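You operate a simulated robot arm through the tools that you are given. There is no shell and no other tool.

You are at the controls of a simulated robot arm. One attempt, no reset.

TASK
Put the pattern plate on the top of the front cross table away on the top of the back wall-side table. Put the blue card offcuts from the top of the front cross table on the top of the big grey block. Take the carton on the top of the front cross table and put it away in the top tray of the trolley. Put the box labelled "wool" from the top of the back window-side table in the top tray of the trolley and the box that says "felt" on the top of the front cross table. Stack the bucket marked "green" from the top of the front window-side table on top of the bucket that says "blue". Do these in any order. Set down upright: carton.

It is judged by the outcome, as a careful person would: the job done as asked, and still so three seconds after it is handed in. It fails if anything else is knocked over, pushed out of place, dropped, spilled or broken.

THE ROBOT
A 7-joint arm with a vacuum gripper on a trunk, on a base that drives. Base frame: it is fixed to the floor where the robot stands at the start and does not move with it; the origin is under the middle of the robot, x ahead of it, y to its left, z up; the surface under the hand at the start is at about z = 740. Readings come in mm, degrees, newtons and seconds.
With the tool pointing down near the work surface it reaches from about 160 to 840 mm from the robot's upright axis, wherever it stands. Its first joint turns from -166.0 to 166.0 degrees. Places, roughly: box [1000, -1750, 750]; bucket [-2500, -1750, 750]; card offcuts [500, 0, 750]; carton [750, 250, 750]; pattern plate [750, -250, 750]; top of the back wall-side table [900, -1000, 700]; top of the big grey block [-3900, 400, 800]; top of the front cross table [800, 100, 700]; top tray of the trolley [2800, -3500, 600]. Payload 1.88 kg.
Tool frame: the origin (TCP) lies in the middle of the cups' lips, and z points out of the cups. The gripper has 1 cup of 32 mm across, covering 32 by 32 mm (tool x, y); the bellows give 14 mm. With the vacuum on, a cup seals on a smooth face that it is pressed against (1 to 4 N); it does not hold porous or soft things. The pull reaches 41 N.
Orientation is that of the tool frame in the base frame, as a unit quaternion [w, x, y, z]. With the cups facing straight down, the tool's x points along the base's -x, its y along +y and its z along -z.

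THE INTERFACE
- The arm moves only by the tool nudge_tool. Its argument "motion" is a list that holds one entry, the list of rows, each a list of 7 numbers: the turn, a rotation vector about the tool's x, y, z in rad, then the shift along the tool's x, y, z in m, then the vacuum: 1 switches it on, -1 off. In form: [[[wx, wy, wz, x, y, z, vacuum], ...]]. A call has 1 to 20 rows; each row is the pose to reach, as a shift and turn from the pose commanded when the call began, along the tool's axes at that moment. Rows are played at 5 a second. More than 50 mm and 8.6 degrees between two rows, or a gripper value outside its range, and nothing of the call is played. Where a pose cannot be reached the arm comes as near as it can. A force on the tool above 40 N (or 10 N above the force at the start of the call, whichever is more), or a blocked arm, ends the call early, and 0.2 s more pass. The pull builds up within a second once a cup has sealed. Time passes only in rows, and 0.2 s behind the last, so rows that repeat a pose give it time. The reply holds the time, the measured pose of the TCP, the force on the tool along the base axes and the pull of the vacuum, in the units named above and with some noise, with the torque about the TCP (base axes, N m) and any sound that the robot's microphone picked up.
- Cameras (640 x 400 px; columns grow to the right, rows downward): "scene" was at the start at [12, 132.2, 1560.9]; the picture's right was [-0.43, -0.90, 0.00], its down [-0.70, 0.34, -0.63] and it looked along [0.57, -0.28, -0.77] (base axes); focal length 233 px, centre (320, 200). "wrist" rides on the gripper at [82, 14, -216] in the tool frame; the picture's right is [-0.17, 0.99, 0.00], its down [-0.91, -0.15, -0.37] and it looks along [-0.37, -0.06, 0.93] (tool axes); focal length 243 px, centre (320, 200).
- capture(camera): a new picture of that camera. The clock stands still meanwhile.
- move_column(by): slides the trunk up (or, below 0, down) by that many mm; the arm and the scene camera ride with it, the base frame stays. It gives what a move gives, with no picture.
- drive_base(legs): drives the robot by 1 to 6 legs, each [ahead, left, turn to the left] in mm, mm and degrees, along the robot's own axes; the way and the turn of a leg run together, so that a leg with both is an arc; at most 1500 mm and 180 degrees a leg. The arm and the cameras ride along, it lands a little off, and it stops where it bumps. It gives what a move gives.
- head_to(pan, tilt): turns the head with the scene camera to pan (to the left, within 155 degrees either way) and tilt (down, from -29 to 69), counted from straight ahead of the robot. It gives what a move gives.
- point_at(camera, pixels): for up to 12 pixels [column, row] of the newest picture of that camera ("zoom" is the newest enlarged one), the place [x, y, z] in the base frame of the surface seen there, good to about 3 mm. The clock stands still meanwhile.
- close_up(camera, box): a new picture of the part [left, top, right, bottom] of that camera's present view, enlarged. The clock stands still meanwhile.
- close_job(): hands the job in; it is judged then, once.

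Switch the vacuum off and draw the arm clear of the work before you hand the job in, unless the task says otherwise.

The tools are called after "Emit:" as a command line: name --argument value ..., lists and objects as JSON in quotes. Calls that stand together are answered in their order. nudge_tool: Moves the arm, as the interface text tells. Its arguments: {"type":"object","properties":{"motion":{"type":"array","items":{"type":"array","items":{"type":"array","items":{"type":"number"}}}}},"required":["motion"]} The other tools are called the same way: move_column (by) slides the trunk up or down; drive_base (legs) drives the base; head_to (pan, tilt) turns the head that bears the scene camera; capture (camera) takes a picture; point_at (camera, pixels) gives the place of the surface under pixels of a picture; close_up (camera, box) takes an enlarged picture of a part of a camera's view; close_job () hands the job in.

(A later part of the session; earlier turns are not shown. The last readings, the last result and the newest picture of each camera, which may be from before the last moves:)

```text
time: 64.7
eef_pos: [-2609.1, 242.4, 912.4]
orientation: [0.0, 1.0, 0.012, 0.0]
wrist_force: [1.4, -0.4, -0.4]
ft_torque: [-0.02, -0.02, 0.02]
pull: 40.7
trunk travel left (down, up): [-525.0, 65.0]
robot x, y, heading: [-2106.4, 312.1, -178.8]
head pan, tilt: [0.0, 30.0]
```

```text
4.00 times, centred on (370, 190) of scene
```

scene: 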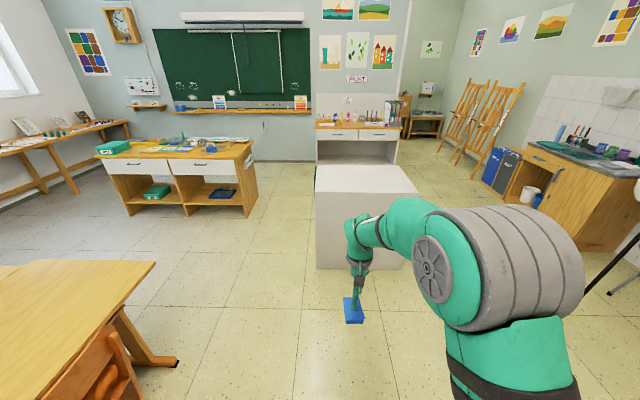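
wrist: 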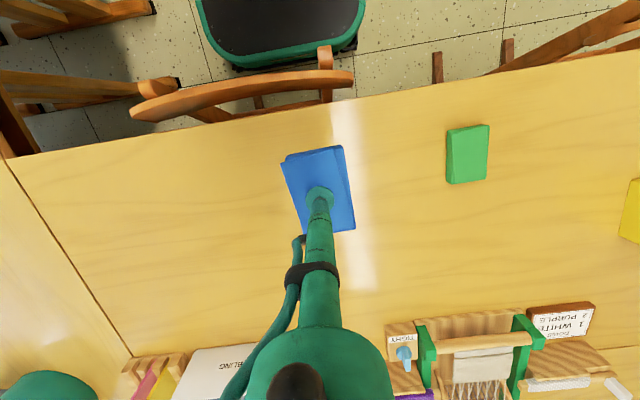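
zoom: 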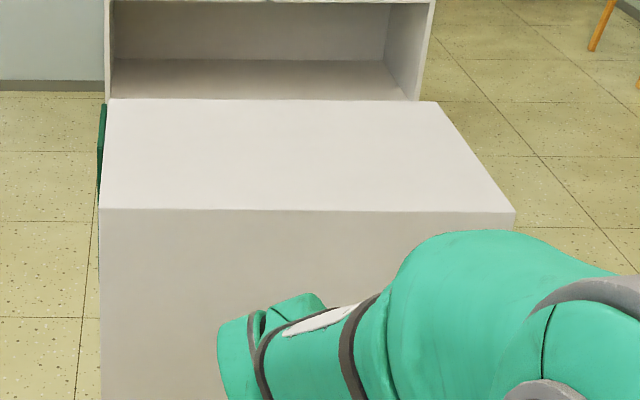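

Block top spans x -3635..-4090, y 100..805, z≈790 and is empty. I drive 1030 mm ahead.

Emit:
drive_base --legs '[[1030, -60, -1]]'

Emit:
head_to --pan 0 --tilt 45

Emit:
capture --camera "scene"

```text
time: 70.0
eef_pos: [-3620.9, 283.6, 912.0]
orientation: [0.0, 1.0, 0.009, 0.0]
wrist_force: [-0.7, 0.8, -0.6]
ft_torque: [0.02, 0.0, 0.02]
pull: 41.1
trunk travel left (down, up): [-525.0, 65.0]
robot x, y, heading: [-3119.2, 346.6, -178.8]
head pan, tilt: [0.0, 30.0]
```

```text
time: 70.7
eef_pos: [-3619.9, 283.2, 913.3]
orientation: [0.001, 1.0, 0.008, 0.001]
wrist_force: [-0.5, -1.0, -0.4]
ft_torque: [0.01, -0.01, 0.01]
pull: 41.0
trunk travel left (down, up): [-525.0, 65.0]
robot x, y, heading: [-3118.3, 348.6, -179.2]
head pan, tilt: [0.0, 45.0]
```

```text
taken
```

scene: 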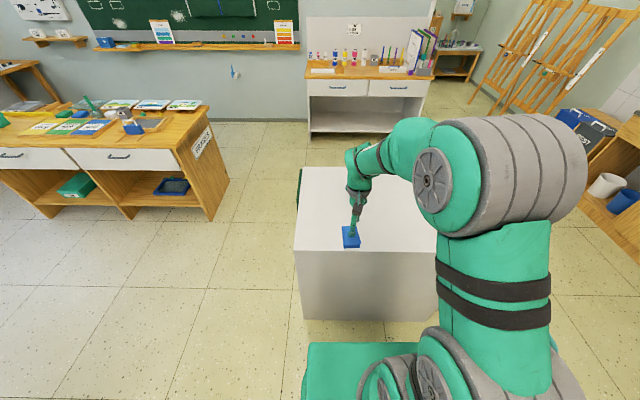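

The offcuts are above the block's near edge. I move to (-3800,383) and lower to just above the surface.

Emit:
nudge_tool --motion '[[[0, 0, 0, -0.036, -0.0206, 0, 1], [0, 0, 0, -0.072, -0.0412, 0, 1], [0, 0, 0, -0.107, -0.0618, 0, 1], [0, 0, 0, -0.143, -0.0824, 0, 1], [0, 0, 0, -0.178, -0.103, 0, 1], [0, 0, 0, -0.178, -0.103, 0.04, 1], [0, 0, 0, -0.178, -0.103, 0.075, 1], [0, 0, 0, -0.178, -0.103, 0.09, 1], [0, 0, 0, -0.178, -0.103, 0.095, 1], [0, 0, 0, -0.178, -0.103, 0.095, 1]]]'

Emit:
capture --camera "wrist"

```text
time: 72.9
eef_pos: [-3799.3, 382.3, 817.8]
orientation: [0.0, 1.0, 0.009, 0.0]
wrist_force: [-0.4, 0.4, -1.0]
ft_torque: [0.04, -0.02, 0.02]
pull: 41.0
trunk travel left (down, up): [-525.0, 65.0]
robot x, y, heading: [-3118.5, 350.0, -179.1]
head pan, tilt: [0.0, 45.0]
```

```text
taken
```

wrist: 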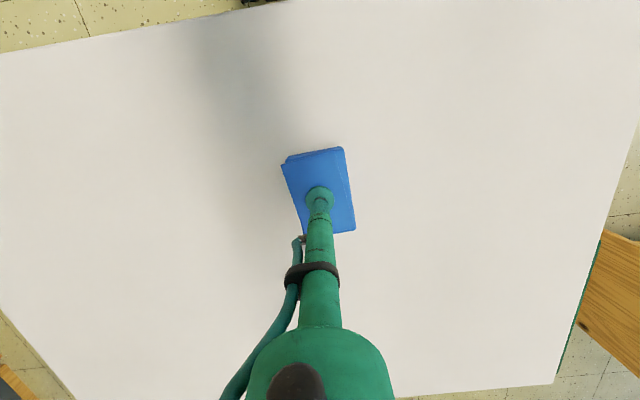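

The spot is clear. I lower in 1–2 mm steps until contact.

Emit:
nudge_tool --motion '[[[0, 0, 0, 0, 0, 0.002, 1], [0, 0, 0, 0, 0, 0.004, 1], [0, 0, 0, 0, 0, 0.0055, 1], [0, 0, 0, 0, 0, 0.0055, 1]]]'

```text
time: 73.9
eef_pos: [-3800.1, 383.3, 812.8]
orientation: [0.0, 1.0, 0.008, 0.0]
wrist_force: [-1.2, -0.2, -0.9]
ft_torque: [-0.03, 0.02, -0.01]
pull: 40.9
trunk travel left (down, up): [-525.0, 65.0]
robot x, y, heading: [-3116.1, 346.7, -178.9]
head pan, tilt: [0.0, 45.0]
```

Emit:
nudge_tool --motion '[[[0, 0, 0, 0, 0, 0.001, 1], [0, 0, 0, 0, 0, 0.002, 1], [0, 0, 0, 0, 0, 0.002, 1]]]'

```text
time: 74.7
eef_pos: [-3799.6, 383.6, 810.4]
orientation: [0.001, 1.0, 0.009, 0.0]
wrist_force: [0.5, 1.2, 0.4]
ft_torque: [-0.01, 0.01, -0.01]
pull: 41.1
trunk travel left (down, up): [-525.0, 65.0]
robot x, y, heading: [-3116.0, 347.2, -179.0]
head pan, tilt: [0.0, 45.0]
```

Emit:
nudge_tool --motion '[[[0, 0, 0, 0, 0, 0.001, 1], [0, 0, 0, 0, 0, 0.002, 1], [0, 0, 0, 0, 0, 0.002, 1]]]'

```text
time: 75.5
eef_pos: [-3800.4, 382.9, 809.3]
orientation: [0.0, 1.0, 0.009, -0.001]
wrist_force: [-0.4, 0.4, 6.9]
ft_torque: [-0.01, -0.04, -0.02]
pull: 40.4
trunk travel left (down, up): [-525.0, 65.0]
robot x, y, heading: [-3121.3, 347.0, -178.9]
head pan, tilt: [0.0, 45.0]
```

Contact at about 7 N. I release and rise.

Emit:
nudge_tool --motion '[[[0, 0, 0, 0, 0, -0.001, -1], [0, 0, 0, 0, 0, -0.001, -1], [0, 0, 0, 0, 0, -0.001, -1], [0, 0, 0, 0, 0, -0.001, -1], [0, 0, 0, 0, 0, -0.001, -1], [0, 0, 0, 0, 0, -0.006, -1], [0, 0, 0, 0, 0, -0.03, -1], [0, 0, 0, 0, 0, -0.07, -1], [0, 0, 0, 0, 0, -0.11, -1], [0, 0, 0, 0, 0, -0.13, -1]]]'

Emit:
capture --camera "wrist"

```text
time: 77.7
eef_pos: [-3801.1, 381.1, 938.7]
orientation: [0.0, 1.0, 0.01, 0.0]
wrist_force: [0.4, -0.1, -0.2]
ft_torque: [0.0, 0.04, -0.01]
pull: 0.0
trunk travel left (down, up): [-525.0, 65.0]
robot x, y, heading: [-3115.4, 348.1, -179.0]
head pan, tilt: [0.0, 45.0]
```

```text
taken
```

wrist: 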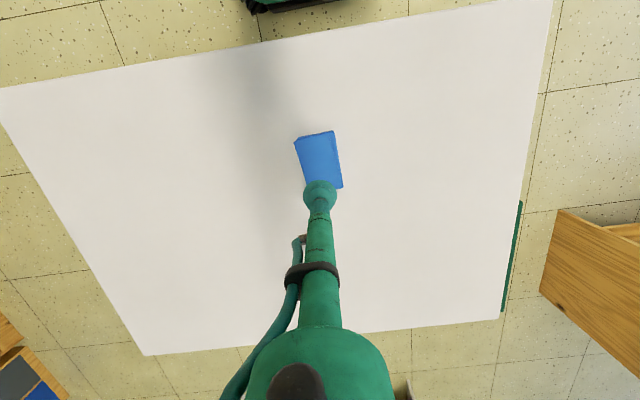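

The blue offcuts rest on the block. Now for the buckets, I look left toward the front tables' end to plan the drive.

Emit:
head_to --pan 70 --tilt 35

Emit:
capture --camera "scene"

Emit:
point_at --camera "scene" --pixels '[[320, 300], [320, 200], [400, 200], [250, 200], [200, 220], [100, 200], [500, 200], [450, 150]]'

```text
time: 79.1
eef_pos: [-3801.3, 380.9, 938.7]
orientation: [0.0, 1.0, 0.009, 0.0]
wrist_force: [-0.5, 1.5, 1.0]
ft_torque: [-0.02, 0.02, -0.01]
pull: 0.0
trunk travel left (down, up): [-525.0, 65.0]
robot x, y, heading: [-3118.7, 349.5, -178.9]
head pan, tilt: [70.0, 35.0]
```

```text
taken
```

scene: 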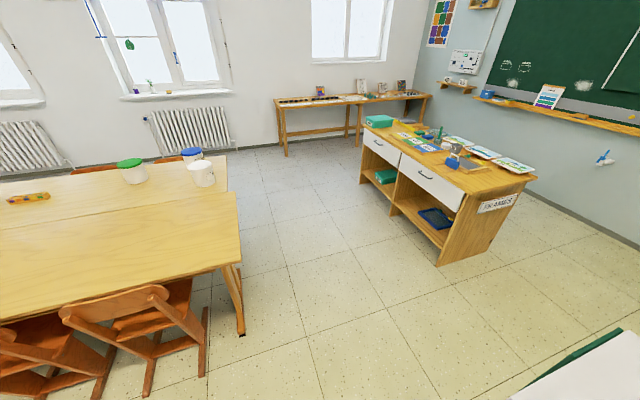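

```text
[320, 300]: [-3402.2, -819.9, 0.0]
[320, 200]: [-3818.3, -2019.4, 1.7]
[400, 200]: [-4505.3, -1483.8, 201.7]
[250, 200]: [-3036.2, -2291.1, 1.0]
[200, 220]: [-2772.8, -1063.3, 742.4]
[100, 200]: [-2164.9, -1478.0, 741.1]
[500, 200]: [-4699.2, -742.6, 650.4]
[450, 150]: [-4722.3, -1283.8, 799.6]
```

I zoom in on the buckets and the chairs behind them.

Emit:
close_up --camera "scene" --box '[50, 120, 274, 260]'

Emit:
point_at --camera "zoom" --pixels '[[110, 135], [330, 105], [230, 115], [405, 100], [435, 130], [505, 190], [500, 100], [520, 205], [225, 170], [405, 150], [435, 185], [20, 140]]'

```text
2.86 times, centred on (162, 190) of scene
```

zoom: 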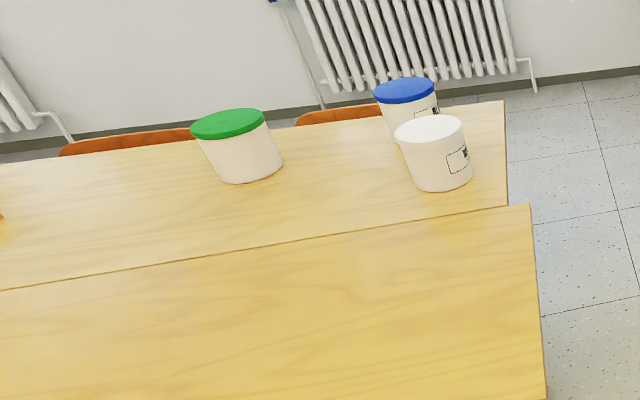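

```text
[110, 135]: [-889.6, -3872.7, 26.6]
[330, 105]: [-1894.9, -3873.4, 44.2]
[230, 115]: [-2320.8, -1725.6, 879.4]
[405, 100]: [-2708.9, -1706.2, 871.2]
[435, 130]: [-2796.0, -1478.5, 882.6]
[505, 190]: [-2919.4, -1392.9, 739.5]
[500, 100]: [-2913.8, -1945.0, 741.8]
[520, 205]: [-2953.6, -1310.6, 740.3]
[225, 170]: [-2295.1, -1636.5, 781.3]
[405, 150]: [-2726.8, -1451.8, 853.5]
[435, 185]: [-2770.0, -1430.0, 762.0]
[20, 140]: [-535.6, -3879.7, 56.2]
```

Bucket labels face toward -x; the window aisle is wide (wall at y≈-3880). I retract and raise the arm first, then drive around to the tables' front end.

Emit:
nudge_tool --motion '[[[0, 0, 0, 0.04, 0, -0.025, -1], [0, 0, 0, 0.08, 0, -0.05, -1], [0, 0, 0, 0.12, 0, -0.075, -1], [0, 0, 0, 0.16, 0, -0.1, -1], [0, 0, 0, 0.2, 0, -0.12, -1], [0, 0, 0, 0.2, 0, -0.12, -1]]]'

Emit:
drive_base --legs '[[0, 700, 0], [380, 1100, 0], [0, 0, 180]]'

Emit:
head_to --pan 0 --tilt 35

Emit:
capture --camera "scene"

```text
time: 80.5
eef_pos: [-3598.7, 384.5, 1058.0]
orientation: [0.0, 1.0, 0.009, 0.0]
wrist_force: [0.2, -0.3, -0.9]
ft_torque: [-0.02, 0.02, 0.05]
pull: 0.0
trunk travel left (down, up): [-525.0, 65.0]
robot x, y, heading: [-3118.1, 346.7, -178.8]
head pan, tilt: [70.0, 35.0]
```

```text
time: 86.4
eef_pos: [-3671.1, -575.2, 1058.5]
orientation: [0.0, 0.999, 0.033, 0.0]
wrist_force: [0.2, 0.5, -0.2]
ft_torque: [0.0, -0.02, -0.01]
pull: 0.1
trunk travel left (down, up): [-525.0, 65.0]
robot x, y, heading: [-3189.4, -593.0, -176.1]
head pan, tilt: [70.0, 35.0]
stopped in leg 2: the robot was blocked; the commanded pose is now the measured one
```

```text
time: 87.8
eef_pos: [-3670.7, -576.6, 1057.2]
orientation: [0.0, 0.999, 0.033, 0.001]
wrist_force: [0.4, -0.1, -0.6]
ft_torque: [0.0, 0.05, 0.0]
pull: 0.0
trunk travel left (down, up): [-525.0, 65.0]
robot x, y, heading: [-3188.0, -589.1, -176.2]
head pan, tilt: [0.0, 35.0]
```

```text
taken
```

scene: 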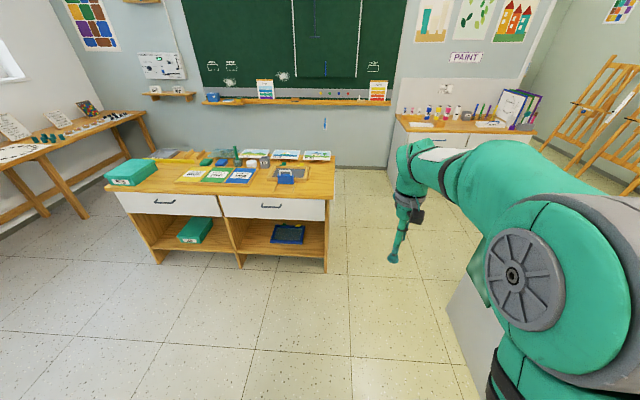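

I was blocked near the table corner at (-2959,-717). I look back to check what was touched.

Emit:
head_to --pan 140 --tilt 50

Emit:
capture --camera "scene"

Emit:
point_at --camera "scene" --pixels '[[320, 200], [320, 300], [200, 200], [200, 300], [400, 200], [400, 300], [100, 200], [500, 200]]'

```text
time: 90.0
eef_pos: [-3671.3, -576.5, 1056.8]
orientation: [0.0, 0.999, 0.033, 0.001]
wrist_force: [-0.1, -0.5, -0.2]
ft_torque: [0.01, -0.02, -0.02]
pull: 0.1
trunk travel left (down, up): [-525.0, 65.0]
robot x, y, heading: [-3190.9, -588.6, -175.9]
head pan, tilt: [140.0, 50.0]
```

```text
taken
```

scene: 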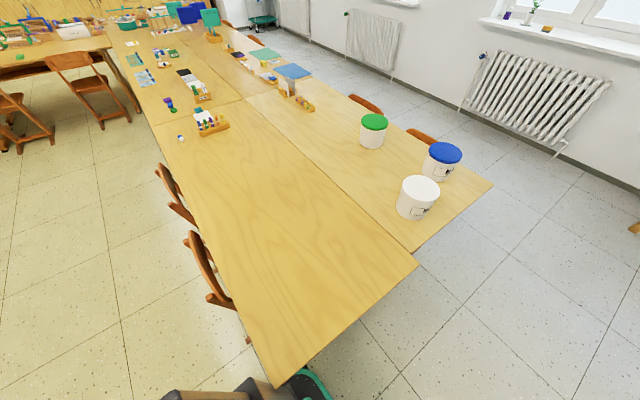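

```text
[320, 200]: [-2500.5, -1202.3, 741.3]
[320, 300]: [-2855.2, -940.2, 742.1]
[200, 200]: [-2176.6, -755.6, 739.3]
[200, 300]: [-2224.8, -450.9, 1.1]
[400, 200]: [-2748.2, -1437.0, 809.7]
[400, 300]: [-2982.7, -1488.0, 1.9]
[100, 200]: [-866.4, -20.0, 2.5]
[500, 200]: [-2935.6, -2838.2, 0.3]
```

I measure the table corners again to see whether the table shifted.

Emit:
point_at --camera "scene" --pixels '[[412, 262], [280, 382], [290, 372], [408, 264], [486, 185], [414, 248], [245, 98], [150, 118], [245, 340], [270, 378], [180, 300], [200, 385]]'

Emit:
close_up --camera "scene" --box '[120, 240, 440, 400]'

Emit:
close_up --camera "scene" --box '[330, 90, 510, 250]'

```text
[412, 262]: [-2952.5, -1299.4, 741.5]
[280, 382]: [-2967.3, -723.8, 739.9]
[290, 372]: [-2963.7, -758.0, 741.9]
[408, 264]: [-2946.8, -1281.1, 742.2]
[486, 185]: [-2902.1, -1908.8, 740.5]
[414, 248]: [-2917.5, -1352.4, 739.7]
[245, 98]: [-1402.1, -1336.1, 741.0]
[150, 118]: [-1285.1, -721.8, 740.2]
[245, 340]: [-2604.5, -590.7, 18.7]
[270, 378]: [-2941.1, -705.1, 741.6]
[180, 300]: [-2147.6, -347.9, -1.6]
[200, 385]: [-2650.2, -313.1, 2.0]
```

```text
2.00 times, centred on (280, 320) of scene
```

zoom: 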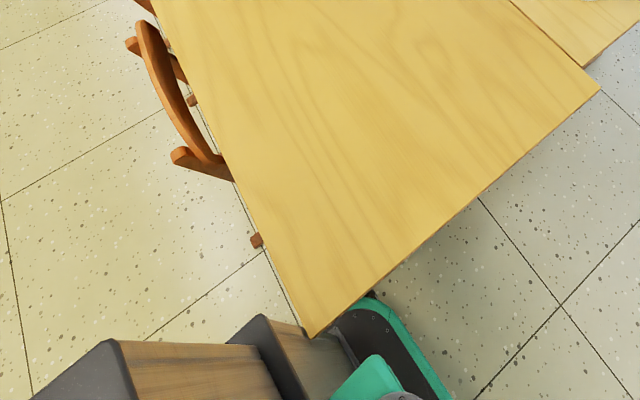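

```text
2.50 times, centred on (420, 170) of scene
```

zoom: 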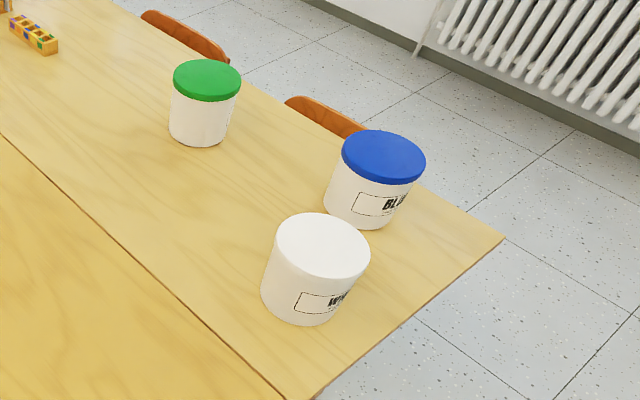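

Blue lid reads "BLU…" and the white one "WH…"; the table hasn't moved beyond measuring noise. I move forward away from the corner, then left past the table end.

Emit:
drive_base --legs '[[350, 0, -4], [0, 1000, 0]]'

Emit:
head_to --pan 140 --tilt 40

Emit:
capture --camera "scene"

```text
time: 97.1
eef_pos: [-4030.1, -1560.6, 1056.6]
orientation: [0.0, 1.0, -0.005, 0.001]
wrist_force: [0.4, 0.6, 0.8]
ft_torque: [-0.03, 0.03, 0.02]
pull: 0.1
trunk travel left (down, up): [-525.0, 65.0]
robot x, y, heading: [-3547.4, -1617.5, 179.5]
head pan, tilt: [140.0, 50.0]
```

```text
time: 97.8
eef_pos: [-4030.3, -1561.7, 1057.4]
orientation: [0.0, 1.0, -0.005, 0.0]
wrist_force: [-0.2, 0.4, -0.5]
ft_torque: [0.02, -0.02, 0.0]
pull: 0.0
trunk travel left (down, up): [-525.0, 65.0]
robot x, y, heading: [-3550.3, -1612.6, 179.4]
head pan, tilt: [140.0, 40.0]
```

```text
taken
```

scene: 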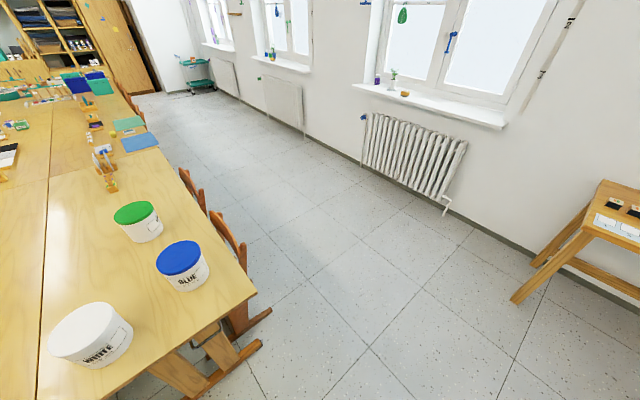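

The window aisle is clear all the way to the trolley. I zoom on the labels and measure buckets and chairs.

Emit:
close_up --camera "scene" --box '[90, 180, 250, 300]'

Emit:
point_at --camera "scene" --pixels '[[133, 212], [180, 257], [95, 325], [225, 240], [190, 185], [243, 255], [230, 215], [265, 315], [258, 345], [205, 205], [510, 300], [580, 250]]'

```text
3.33 times, centred on (170, 240) of scene
```

zoom: 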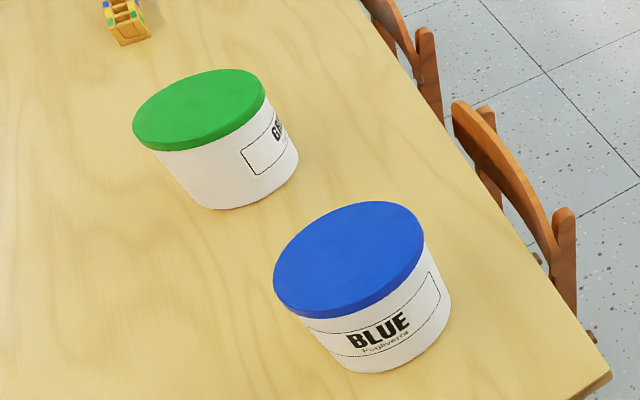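

```text
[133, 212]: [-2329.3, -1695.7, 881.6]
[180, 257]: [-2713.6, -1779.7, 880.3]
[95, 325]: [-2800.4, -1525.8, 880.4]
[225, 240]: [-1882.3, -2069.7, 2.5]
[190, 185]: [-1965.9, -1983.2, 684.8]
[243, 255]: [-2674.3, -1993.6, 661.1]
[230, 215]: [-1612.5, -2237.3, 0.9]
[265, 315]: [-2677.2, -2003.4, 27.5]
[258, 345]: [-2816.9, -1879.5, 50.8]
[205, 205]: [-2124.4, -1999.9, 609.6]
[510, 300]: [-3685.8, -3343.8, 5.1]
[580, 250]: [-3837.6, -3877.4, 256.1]
```

Chairs' backs sit at about y≈-2000. I drive sideways to y≈-2460, back along +x to x≈-2520, then turn right 90° to face the table.

Emit:
drive_base --legs '[[0, 850, 0], [-1030, 0, 0.5], [0, 0, -90]]'

Emit:
head_to --pan 0 --tilt 45

Emit:
capture --camera "scene"

```text
time: 111.1
eef_pos: [-2463.8, -1997.0, 1057.8]
orientation: [0.0, -0.706, 0.708, -0.001]
wrist_force: [0.2, 0.0, 0.2]
ft_torque: [-0.01, 0.0, -0.02]
pull: 0.1
trunk travel left (down, up): [-525.0, 65.0]
robot x, y, heading: [-2507.1, -2476.1, 89.8]
head pan, tilt: [140.0, 40.0]
```

```text
time: 113.4
eef_pos: [-2463.2, -1997.0, 1057.6]
orientation: [0.0, -0.706, 0.708, 0.0]
wrist_force: [-0.5, 0.7, 0.0]
ft_torque: [-0.01, 0.0, -0.03]
pull: 0.0
trunk travel left (down, up): [-525.0, 65.0]
robot x, y, heading: [-2510.6, -2478.6, 89.8]
head pan, tilt: [0.0, 45.0]
```

```text
taken
```

scene: 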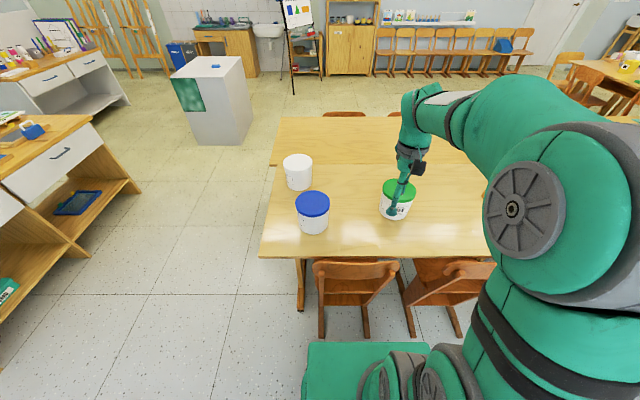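

I face the table. I measure the chairs' outer runner ends before moving forward.

Emit:
point_at --camera "scene" --pixels '[[322, 336], [367, 336], [412, 334], [458, 334], [355, 268], [455, 266], [313, 205], [400, 192], [298, 165]]'

Emit:
close_up --camera "scene" --box '[270, 150, 430, 250]'

```text
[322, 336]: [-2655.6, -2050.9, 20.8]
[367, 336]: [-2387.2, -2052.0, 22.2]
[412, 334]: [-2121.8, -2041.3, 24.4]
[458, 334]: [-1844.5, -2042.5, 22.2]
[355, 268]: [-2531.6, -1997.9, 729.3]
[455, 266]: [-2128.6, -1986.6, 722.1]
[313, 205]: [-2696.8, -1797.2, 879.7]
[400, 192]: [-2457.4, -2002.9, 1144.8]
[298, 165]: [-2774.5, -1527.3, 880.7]
```

```text
4.00 times, centred on (350, 200) of scene
```

zoom: 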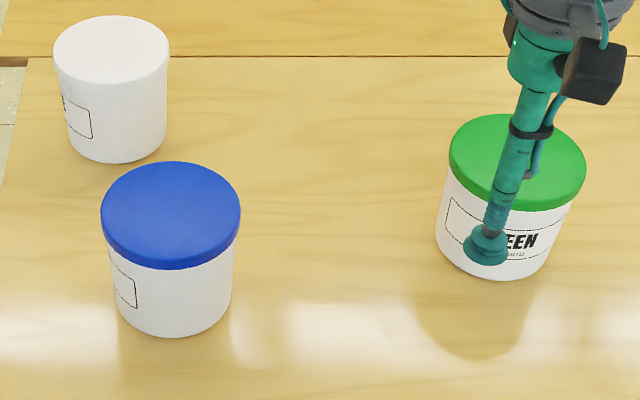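

The label reads "…EEN" on the green-lidded bucket. I advance 120 mm (chair runners end at y≈-2052).

Emit:
drive_base --legs '[[120, 0, 0]]'

Emit:
capture --camera "scene"

Emit:
close_up --camera "scene" --box '[260, 140, 452, 260]'

```text
time: 114.6
eef_pos: [-2462.7, -1875.8, 1056.2]
orientation: [-0.001, -0.706, 0.708, 0.0]
wrist_force: [-1.1, -0.3, 0.6]
ft_torque: [0.02, -0.02, 0.03]
pull: 0.0
trunk travel left (down, up): [-525.0, 65.0]
robot x, y, heading: [-2510.3, -2356.3, 89.8]
head pan, tilt: [0.0, 45.0]
```

```text
taken
```

scene: 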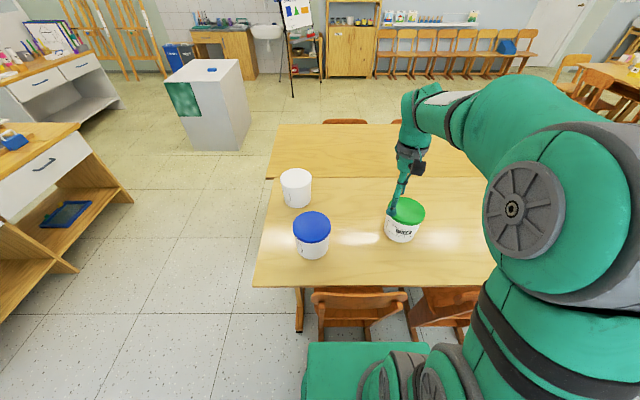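

```text
3.33 times, centred on (356, 200) of scene
```

zoom: 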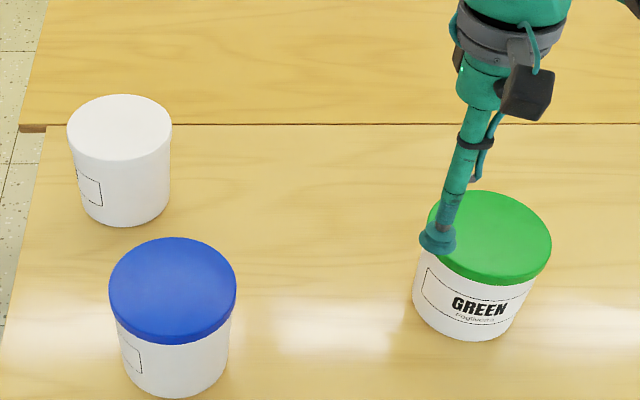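

Label "GREEN" confirmed. I measure the lids' edges and centres.

Emit:
point_at --camera "zoom" --pixels '[[113, 285], [232, 285], [172, 241], [172, 322], [172, 282], [436, 225], [547, 235], [495, 195], [492, 268], [515, 232], [470, 232]]'

```text
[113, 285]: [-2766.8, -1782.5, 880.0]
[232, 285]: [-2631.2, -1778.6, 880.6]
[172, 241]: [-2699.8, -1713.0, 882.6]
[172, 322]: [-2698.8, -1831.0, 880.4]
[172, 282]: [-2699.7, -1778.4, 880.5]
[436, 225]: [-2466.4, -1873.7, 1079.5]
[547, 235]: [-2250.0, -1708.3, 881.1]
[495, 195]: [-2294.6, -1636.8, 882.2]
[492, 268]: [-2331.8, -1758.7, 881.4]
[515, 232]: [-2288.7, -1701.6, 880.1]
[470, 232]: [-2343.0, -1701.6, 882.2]
```

Green lid centre is about (-2318,-1700,881), blue lid centre (-2699,-1779,881), lid radius ≈70. I move above the green lid at z≈930 and check by wrist camera.

Emit:
nudge_tool --motion '[[[0, 0, 0, -0.035, -0.029, 0, -1], [0, 0, 0, -0.07, -0.058, 0, -1], [0, 0, 0, -0.106, -0.087, 0, -1], [0, 0, 0, -0.141, -0.116, 0, -1], [0, 0, 0, -0.1764, -0.1446, 0, -1], [0, 0, 0, -0.1764, -0.1446, 0.045, -1], [0, 0, 0, -0.1764, -0.1446, 0.09, -1], [0, 0, 0, -0.1764, -0.1446, 0.126, -1], [0, 0, 0, -0.1764, -0.1446, 0.126, -1]]]'

Emit:
capture --camera "wrist"

Emit:
point_at --camera "wrist" --pixels '[[320, 120], [270, 150], [380, 150]]'

```text
time: 116.6
eef_pos: [-2318.5, -1700.4, 929.2]
orientation: [-0.001, -0.706, 0.708, -0.001]
wrist_force: [0.1, -0.3, 0.6]
ft_torque: [-0.02, -0.02, -0.02]
pull: 0.1
trunk travel left (down, up): [-525.0, 65.0]
robot x, y, heading: [-2509.6, -2355.7, 90.1]
head pan, tilt: [0.0, 45.0]
```

```text
taken
```

wrist: 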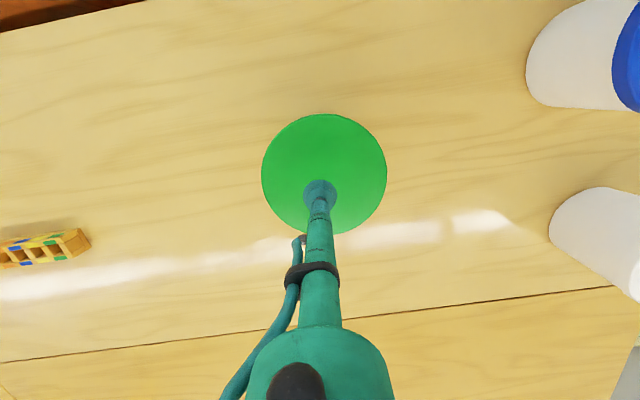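

```text
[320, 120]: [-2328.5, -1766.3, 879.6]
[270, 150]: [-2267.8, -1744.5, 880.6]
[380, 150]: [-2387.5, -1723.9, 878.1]
```

The lid centre is about (-2323,-1706). I correct by 5–6 mm and descend with vacuum on to just about contact.

Emit:
nudge_tool --motion '[[[0, 0, 0, 0.006, 0.0045, 0.02, 1], [0, 0, 0, 0.006, 0.0045, 0.038, 1], [0, 0, 0, 0.006, 0.0045, 0.044, 1], [0, 0, 0, 0.006, 0.0045, 0.046, 1], [0, 0, 0, 0.006, 0.0045, 0.048, 1], [0, 0, 0, 0.006, 0.0045, 0.049, 1], [0, 0, 0, 0.006, 0.0045, 0.05, 1], [0, 0, 0, 0.006, 0.0045, 0.05, 1]]]'

```text
time: 118.4
eef_pos: [-2322.0, -1707.0, 881.1]
orientation: [0.0, -0.706, 0.708, -0.001]
wrist_force: [-3.2, -3.5, 0.7]
ft_torque: [0.02, 0.0, -0.01]
pull: 40.0
trunk travel left (down, up): [-525.0, 65.0]
robot x, y, heading: [-2510.8, -2353.1, 89.6]
head pan, tilt: [0.0, 45.0]
```

Sealed at z≈881. I lift slowly a little to check the hold.

Emit:
nudge_tool --motion '[[[0, 0, 0, 0, 0, -0.005, 1], [0, 0, 0, 0, 0, -0.015, 1], [0, 0, 0, 0, 0, -0.03, 1], [0, 0, 0, 0, 0, -0.03, 1]]]'

Emit:
capture --camera "scene"

```text
time: 119.4
eef_pos: [-2322.0, -1705.7, 910.2]
orientation: [-0.001, -0.706, 0.708, -0.002]
wrist_force: [-0.8, -0.1, -13.7]
ft_torque: [-0.13, 0.03, 0.0]
pull: 40.9
trunk travel left (down, up): [-525.0, 65.0]
robot x, y, heading: [-2511.8, -2355.8, 89.8]
head pan, tilt: [0.0, 45.0]
```

```text
taken
```

scene: 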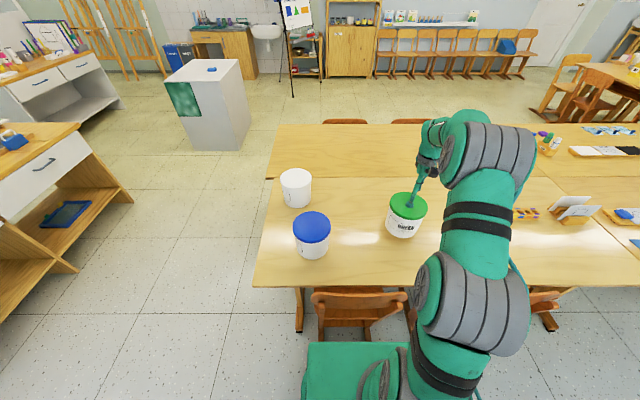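

The bucket (about 1.4 kg) hangs well. I raise it to z≈1075 so its bottom clears the blue lid.

Emit:
nudge_tool --motion '[[[0, 0, 0, 0, 0, -0.02, 1], [0, 0, 0, 0, 0, -0.05, 1], [0, 0, 0, 0, 0, -0.08, 1], [0, 0, 0, 0, 0, -0.11, 1], [0, 0, 0, 0, 0, -0.14, 1], [0, 0, 0, 0, 0, -0.165, 1], [0, 0, 0, 0, 0, -0.165, 1]]]'

Emit:
nudge_tool --motion '[[[0, 0, 0, 0.003, 0.015, 0, 1], [0, 0, 0, 0.008, 0.04, 0, 1], [0, 0, 0, 0.014, 0.07, 0, 1], [0, 0, 0, 0.02, 0.1, 0, 1], [0, 0, 0, 0.027, 0.13, 0, 1], [0, 0, 0, 0.033, 0.16, 0, 1], [0, 0, 0, 0.039, 0.19, 0, 1], [0, 0, 0, 0.045, 0.22, 0, 1], [0, 0, 0, 0.051, 0.25, 0, 1], [0, 0, 0, 0.058, 0.28, 0, 1], [0, 0, 0, 0.064, 0.31, 0, 1], [0, 0, 0, 0.07, 0.34, 0, 1], [0, 0, 0, 0.075, 0.362, 0, 1], [0, 0, 0, 0.078, 0.3788, 0, 1], [0, 0, 0, 0.078, 0.3788, 0, 1], [0, 0, 0, 0.078, 0.3788, 0, 1]]]'

Emit:
capture --camera "scene"

Emit:
close_up --camera "scene" --box '[260, 160, 388, 280]'

Emit:
capture --camera "wrist"

```text
time: 121.0
eef_pos: [-2322.2, -1705.5, 1073.5]
orientation: [-0.001, -0.706, 0.709, -0.001]
wrist_force: [-0.8, -0.1, -14.0]
ft_torque: [-0.12, 0.01, 0.02]
pull: 40.7
trunk travel left (down, up): [-525.0, 65.0]
robot x, y, heading: [-2515.2, -2359.3, 89.9]
head pan, tilt: [0.0, 45.0]
```

```text
time: 124.4
eef_pos: [-2701.2, -1780.7, 1076.3]
orientation: [-0.001, -0.706, 0.708, -0.001]
wrist_force: [0.4, -0.3, -13.3]
ft_torque: [-0.11, 0.02, -0.04]
pull: 40.8
trunk travel left (down, up): [-525.0, 65.0]
robot x, y, heading: [-2509.0, -2355.6, 89.8]
head pan, tilt: [0.0, 45.0]
```

```text
taken
```

scene: 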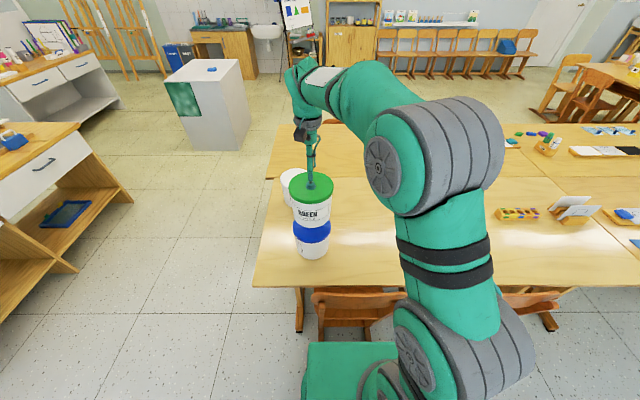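

```text
3.33 times, centred on (324, 220) of scene
```

zoom: 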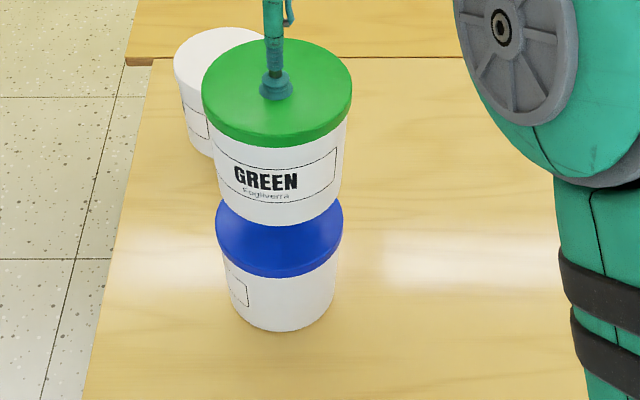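

```text
taken
```

wrist: 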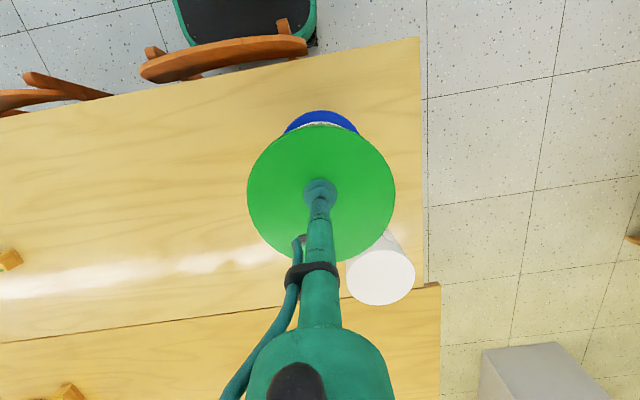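

Wrist view geometry suggests the green bucket sits about 6–8 mm too far in +y relative to the blue lid. I correct by 6 mm and lower to just above contact (TCP ≈1024).

Emit:
nudge_tool --motion '[[[0, 0, 0, 0.006, 0, 0.01, 1], [0, 0, 0, 0.006, 0, 0.025, 1], [0, 0, 0, 0.006, 0, 0.038, 1], [0, 0, 0, 0.006, 0, 0.046, 1], [0, 0, 0, 0.006, 0, 0.05, 1], [0, 0, 0, 0.006, 0, 0.05, 1]]]'

Emit:
close_up --camera "scene" --box '[260, 160, 388, 280]'

```text
time: 125.8
eef_pos: [-2700.9, -1786.8, 1026.5]
orientation: [-0.001, -0.706, 0.708, -0.002]
wrist_force: [-0.5, 0.2, -13.0]
ft_torque: [-0.13, -0.02, 0.0]
pull: 40.8
trunk travel left (down, up): [-525.0, 65.0]
robot x, y, heading: [-2510.2, -2356.4, 89.7]
head pan, tilt: [0.0, 45.0]
```

```text
3.33 times, centred on (324, 220) of scene
```

zoom: 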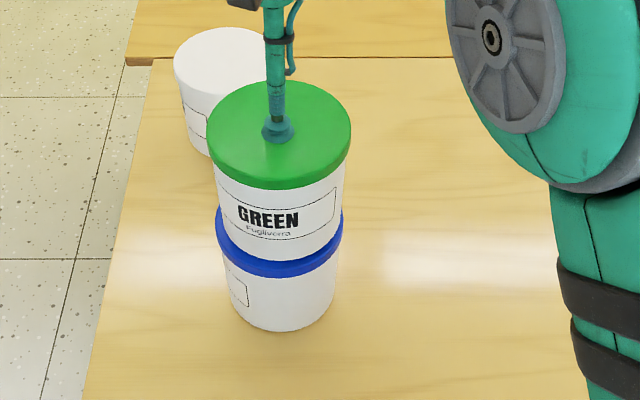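

Well aligned: an even blue rim shows. I lower in 1–2 mm steps.

Emit:
nudge_tool --motion '[[[0, 0, 0, 0, 0, 0.001, 1], [0, 0, 0, 0, 0, 0.002, 1], [0, 0, 0, 0, 0, 0.003, 1], [0, 0, 0, 0, 0, 0.004, 1], [0, 0, 0, 0, 0, 0.005, 1], [0, 0, 0, 0, 0, 0.005, 1]]]'

```text
time: 127.2
eef_pos: [-2700.2, -1787.9, 1021.2]
orientation: [0.0, -0.706, 0.708, -0.001]
wrist_force: [-0.1, -2.3, -5.8]
ft_torque: [0.03, -0.02, -0.02]
pull: 41.5
trunk travel left (down, up): [-525.0, 65.0]
robot x, y, heading: [-2510.9, -2354.9, 89.8]
head pan, tilt: [0.0, 45.0]
```

Partial load transfer (−13 → −5.8 N). I lower 1 mm more to transfer all the weight.

Emit:
nudge_tool --motion '[[[0, 0, 0, 0, 0, 0.001, 1], [0, 0, 0, 0, 0, 0.001, 1], [0, 0, 0, 0, 0, 0.001, 1]]]'

```text
time: 128.0
eef_pos: [-2701.5, -1789.3, 1021.0]
orientation: [0.001, -0.706, 0.708, 0.0]
wrist_force: [0.0, -4.5, 1.5]
ft_torque: [0.08, 0.0, -0.03]
pull: 40.2
trunk travel left (down, up): [-525.0, 65.0]
robot x, y, heading: [-2509.4, -2357.6, 89.9]
head pan, tilt: [0.0, 45.0]
```

Weight is on the blue bucket. I release the vacuum, wait, and rise straight up.

Emit:
nudge_tool --motion '[[[0, 0, 0, 0, 0, 0, -1], [0, 0, 0, 0, 0, 0, -1], [0, 0, 0, 0, 0, 0, -1], [0, 0, 0, 0, 0, 0, -1], [0, 0, 0, 0, 0, 0, -1], [0, 0, 0, 0, 0, -0.003, -1], [0, 0, 0, 0, 0, -0.01, -1], [0, 0, 0, 0, 0, -0.03, -1], [0, 0, 0, 0, 0, -0.06, -1], [0, 0, 0, 0, 0, -0.09, -1]]]'

Emit:
close_up --camera "scene" --box '[260, 160, 388, 280]'

Emit:
capture --camera "wrist"

```text
time: 130.2
eef_pos: [-2701.2, -1788.8, 1110.8]
orientation: [-0.001, -0.706, 0.709, 0.0]
wrist_force: [0.8, 0.3, 0.6]
ft_torque: [0.02, 0.02, 0.01]
pull: 0.1
trunk travel left (down, up): [-525.0, 65.0]
robot x, y, heading: [-2505.7, -2358.4, 89.9]
head pan, tilt: [0.0, 45.0]
```

```text
3.33 times, centred on (324, 220) of scene
```

zoom: 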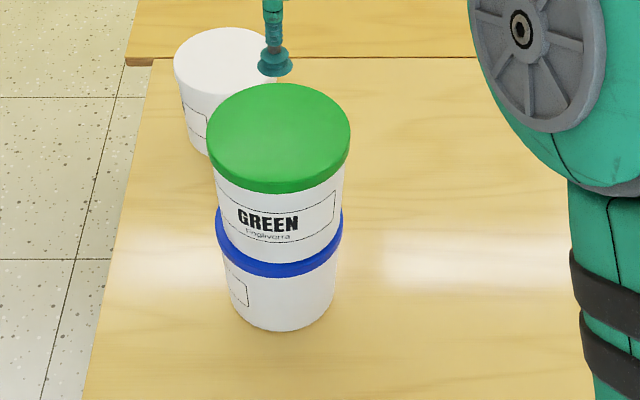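

```text
taken
```

wrist: 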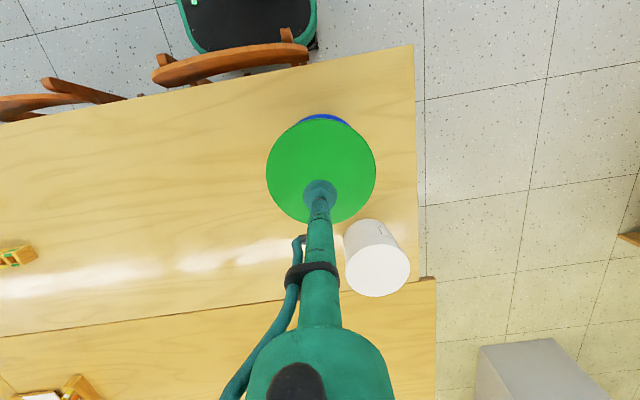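

The stack stands well. I retract the arm toward the robot, back off, turn right and drive along the window aisle toward the back tables.

Emit:
nudge_tool --motion '[[[0, 0, 0, 0.02, -0.04, 0, -1], [0, 0, 0, 0.04, -0.08, 0, -1], [0, 0, 0, 0.06, -0.12, 0, -1], [0, 0, 0, 0.08, -0.16, 0, -1], [0, 0, 0, 0.1, -0.2, 0, -1], [0, 0, 0, 0.14, -0.2, 0, -1], [0, 0, 0, 0.14, -0.2, 0, -1]]]'

Emit:
drive_base --legs '[[-170, 0, 0], [0, 0, -90], [1400, 0, 0], [1400, 0, 0]]'

Emit:
head_to --pan 15 --tilt 25

Emit:
capture --camera "scene"

```text
time: 131.8
eef_pos: [-2501.0, -1929.6, 1110.0]
orientation: [0.0, -0.706, 0.708, -0.001]
wrist_force: [-0.7, -0.4, 0.2]
ft_torque: [0.03, -0.01, 0.01]
pull: 0.0
trunk travel left (down, up): [-525.0, 65.0]
robot x, y, heading: [-2508.1, -2356.4, 89.9]
head pan, tilt: [0.0, 45.0]
```

```text
time: 150.1
eef_pos: [683.9, -2569.5, 1110.4]
orientation: [-0.001, 0.002, 1.0, 0.001]
wrist_force: [-1.1, 0.3, -0.1]
ft_torque: [0.02, 0.0, -0.02]
pull: 0.1
trunk travel left (down, up): [-525.0, 65.0]
robot x, y, heading: [259.3, -2558.5, -0.7]
head pan, tilt: [0.0, 45.0]
```

```text
time: 150.9
eef_pos: [682.9, -2568.5, 1111.1]
orientation: [0.0, 0.003, 1.0, 0.0]
wrist_force: [0.0, 0.0, -0.2]
ft_torque: [0.03, 0.0, 0.0]
pull: 0.1
trunk travel left (down, up): [-525.0, 65.0]
robot x, y, heading: [255.9, -2559.6, -0.5]
head pan, tilt: [15.0, 25.0]
```

```text
taken
```

scene: 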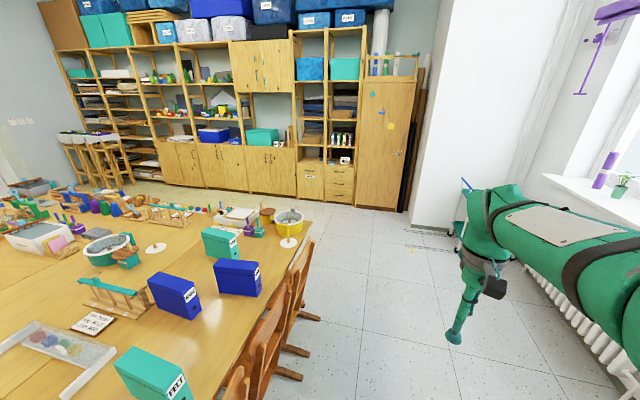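

The boxes' labels face me now. I zoom to read them.

Emit:
close_up --camera "scene" --box '[100, 210, 300, 335]'

Emit:
close_up --camera "scene" --box '[90, 320, 218, 400]'

```text
3.20 times, centred on (200, 272) of scene
```

zoom: 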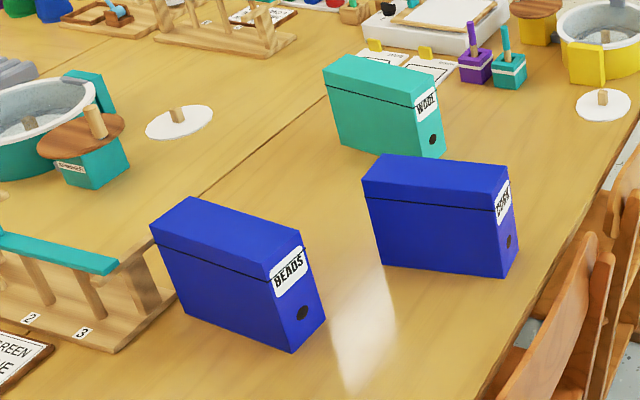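

```text
5.00 times, centred on (154, 360) of scene
```

zoom: 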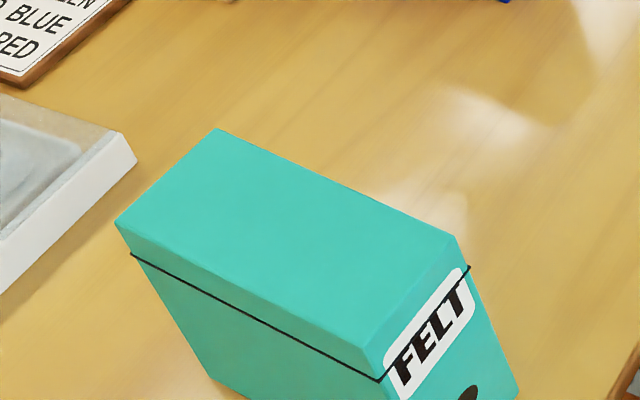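

Teal boxes are "WOOL" (far) and "FELT" (near); blue ones "BEADS" and another. I measure tops of the wool and felt boxes and surroundings.

Emit:
close_up --camera "scene" --box '[190, 215, 270, 265]'

Emit:
point_at --camera "zoom" --pixels '[[95, 125], [180, 85], [455, 160], [390, 210], [280, 150], [430, 250], [430, 345], [100, 180], [500, 340], [270, 360]]'

Emit:
point_at --camera "scene" --pixels '[[143, 347], [187, 371], [165, 397], [113, 365], [150, 370], [290, 240], [237, 265], [172, 280], [270, 330], [310, 315], [300, 350], [290, 375]]'

```text
8.00 times, centred on (230, 240) of scene
```

zoom: 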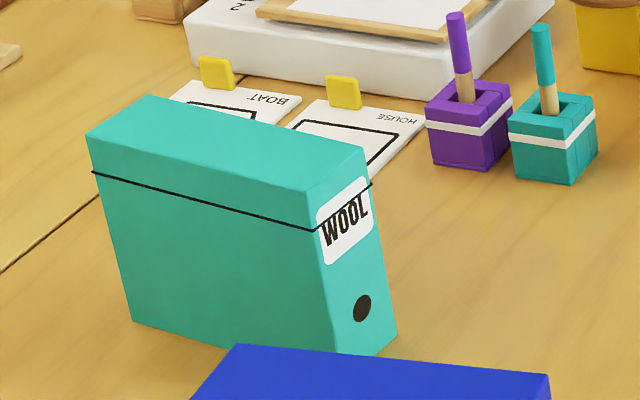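

```text
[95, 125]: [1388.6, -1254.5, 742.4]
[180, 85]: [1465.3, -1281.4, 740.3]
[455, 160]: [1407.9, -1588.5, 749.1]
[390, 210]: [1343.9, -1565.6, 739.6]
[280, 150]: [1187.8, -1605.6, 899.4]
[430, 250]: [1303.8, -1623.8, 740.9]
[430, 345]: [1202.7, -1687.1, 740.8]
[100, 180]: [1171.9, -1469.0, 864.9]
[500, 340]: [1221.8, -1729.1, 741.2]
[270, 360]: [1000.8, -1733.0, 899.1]
```

```text
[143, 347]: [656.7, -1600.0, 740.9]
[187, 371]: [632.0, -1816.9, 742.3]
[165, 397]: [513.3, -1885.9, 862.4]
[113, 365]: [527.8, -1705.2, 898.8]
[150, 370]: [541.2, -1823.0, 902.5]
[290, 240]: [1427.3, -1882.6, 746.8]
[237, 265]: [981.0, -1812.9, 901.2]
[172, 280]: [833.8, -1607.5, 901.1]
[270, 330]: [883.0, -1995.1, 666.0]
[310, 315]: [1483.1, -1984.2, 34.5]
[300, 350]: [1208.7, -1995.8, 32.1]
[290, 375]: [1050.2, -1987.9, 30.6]
```

Wool box top is about z=900 near (1190,-1590). I drive ahead to x≈1200, turn left to face the table and go closer.

Emit:
drive_base --legs '[[950, 0, 0.5], [0, 0, 90]]'

Emit:
head_to --pan 0 --tilt 45

Emit:
capture --camera "scene"

```text
time: 159.8
eef_pos: [1214.8, -2132.9, 1110.9]
orientation: [0.0, 0.71, -0.704, 0.001]
wrist_force: [-0.6, -0.1, 0.2]
ft_torque: [-0.04, 0.01, -0.03]
pull: 0.0
trunk travel left (down, up): [-525.0, 65.0]
robot x, y, heading: [1210.6, -2560.1, 90.6]
head pan, tilt: [15.0, 25.0]
```

```text
time: 160.6
eef_pos: [1215.2, -2133.6, 1111.0]
orientation: [0.001, 0.71, -0.704, 0.001]
wrist_force: [-0.4, -0.3, -0.6]
ft_torque: [-0.01, -0.03, -0.01]
pull: 0.0
trunk travel left (down, up): [-525.0, 65.0]
robot x, y, heading: [1210.1, -2560.5, 90.7]
head pan, tilt: [0.0, 45.0]
```

```text
taken
```

scene: 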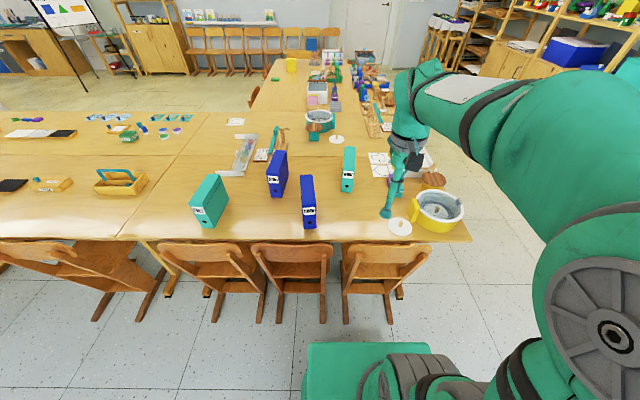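

Chairs stand at the window side below the boxes. I measure their outermost points and the wool box.

Emit:
point_at --camera "scene" --pixels '[[258, 320], [283, 322], [322, 322], [345, 322], [392, 318], [385, 250], [295, 252], [349, 152], [350, 180], [308, 180], [470, 236], [215, 320]]'

Emit:
close_up --camera "scene" --box '[280, 130, 440, 230]'

```text
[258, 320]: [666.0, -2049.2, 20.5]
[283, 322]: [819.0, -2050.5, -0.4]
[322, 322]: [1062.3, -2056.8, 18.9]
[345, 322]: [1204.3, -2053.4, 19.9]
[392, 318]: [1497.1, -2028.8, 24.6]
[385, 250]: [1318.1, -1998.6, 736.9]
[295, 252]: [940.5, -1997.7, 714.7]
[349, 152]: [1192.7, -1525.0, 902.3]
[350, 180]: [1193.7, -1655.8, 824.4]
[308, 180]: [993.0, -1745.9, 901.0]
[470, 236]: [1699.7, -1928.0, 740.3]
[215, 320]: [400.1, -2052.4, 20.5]
```

```text
4.00 times, centred on (360, 180) of scene
```

zoom: 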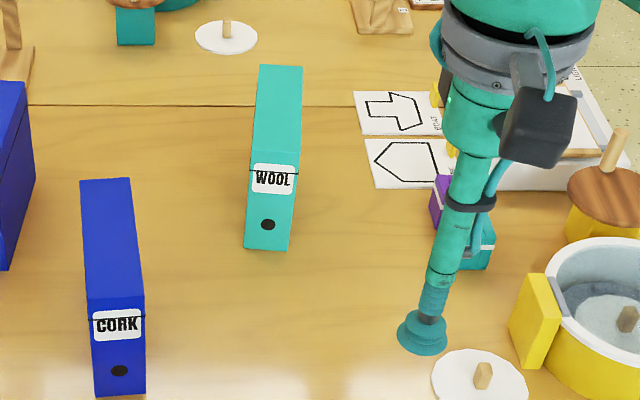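

The chairs end at y≈-2055. I measure the wool box's top corners and move 220 mm ahead.

Emit:
point_at --camera "zoom" --pixels '[[263, 68], [299, 70], [254, 160], [296, 160], [277, 112], [248, 244], [286, 246], [380, 110], [400, 165], [425, 205], [227, 40], [530, 330]]'

Emit:
drive_base --legs '[[220, 0, -0.5]]'

Emit:
capture --camera "scene"

```text
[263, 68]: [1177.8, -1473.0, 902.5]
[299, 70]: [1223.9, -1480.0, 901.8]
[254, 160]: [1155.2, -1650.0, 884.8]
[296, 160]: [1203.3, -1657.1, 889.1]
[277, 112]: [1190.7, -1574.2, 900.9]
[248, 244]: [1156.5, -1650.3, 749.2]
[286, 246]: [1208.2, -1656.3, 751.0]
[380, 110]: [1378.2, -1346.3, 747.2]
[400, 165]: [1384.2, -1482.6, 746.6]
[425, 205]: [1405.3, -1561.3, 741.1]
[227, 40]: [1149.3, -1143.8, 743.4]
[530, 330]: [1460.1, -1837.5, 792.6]
```

```text
time: 162.4
eef_pos: [1220.5, -1912.7, 1110.4]
orientation: [-0.001, -0.706, 0.708, -0.001]
wrist_force: [-0.7, 0.3, -0.2]
ft_torque: [-0.04, 0.02, -0.02]
pull: 0.0
trunk travel left (down, up): [-525.0, 65.0]
robot x, y, heading: [1211.6, -2338.3, 89.8]
head pan, tilt: [0.0, 45.0]
stopped in leg 1: the robot was blocked; the commanded pose is now the measured one
```

```text
taken
```

scene: 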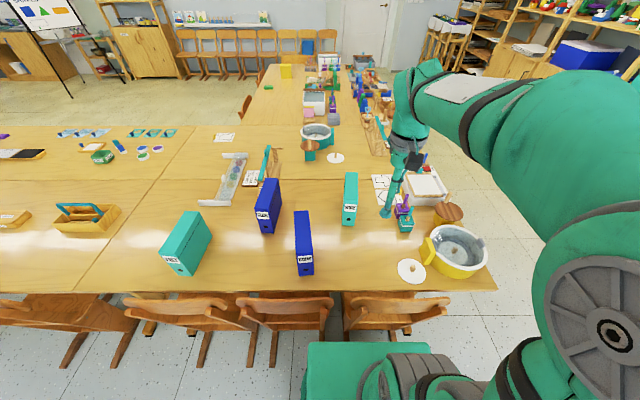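

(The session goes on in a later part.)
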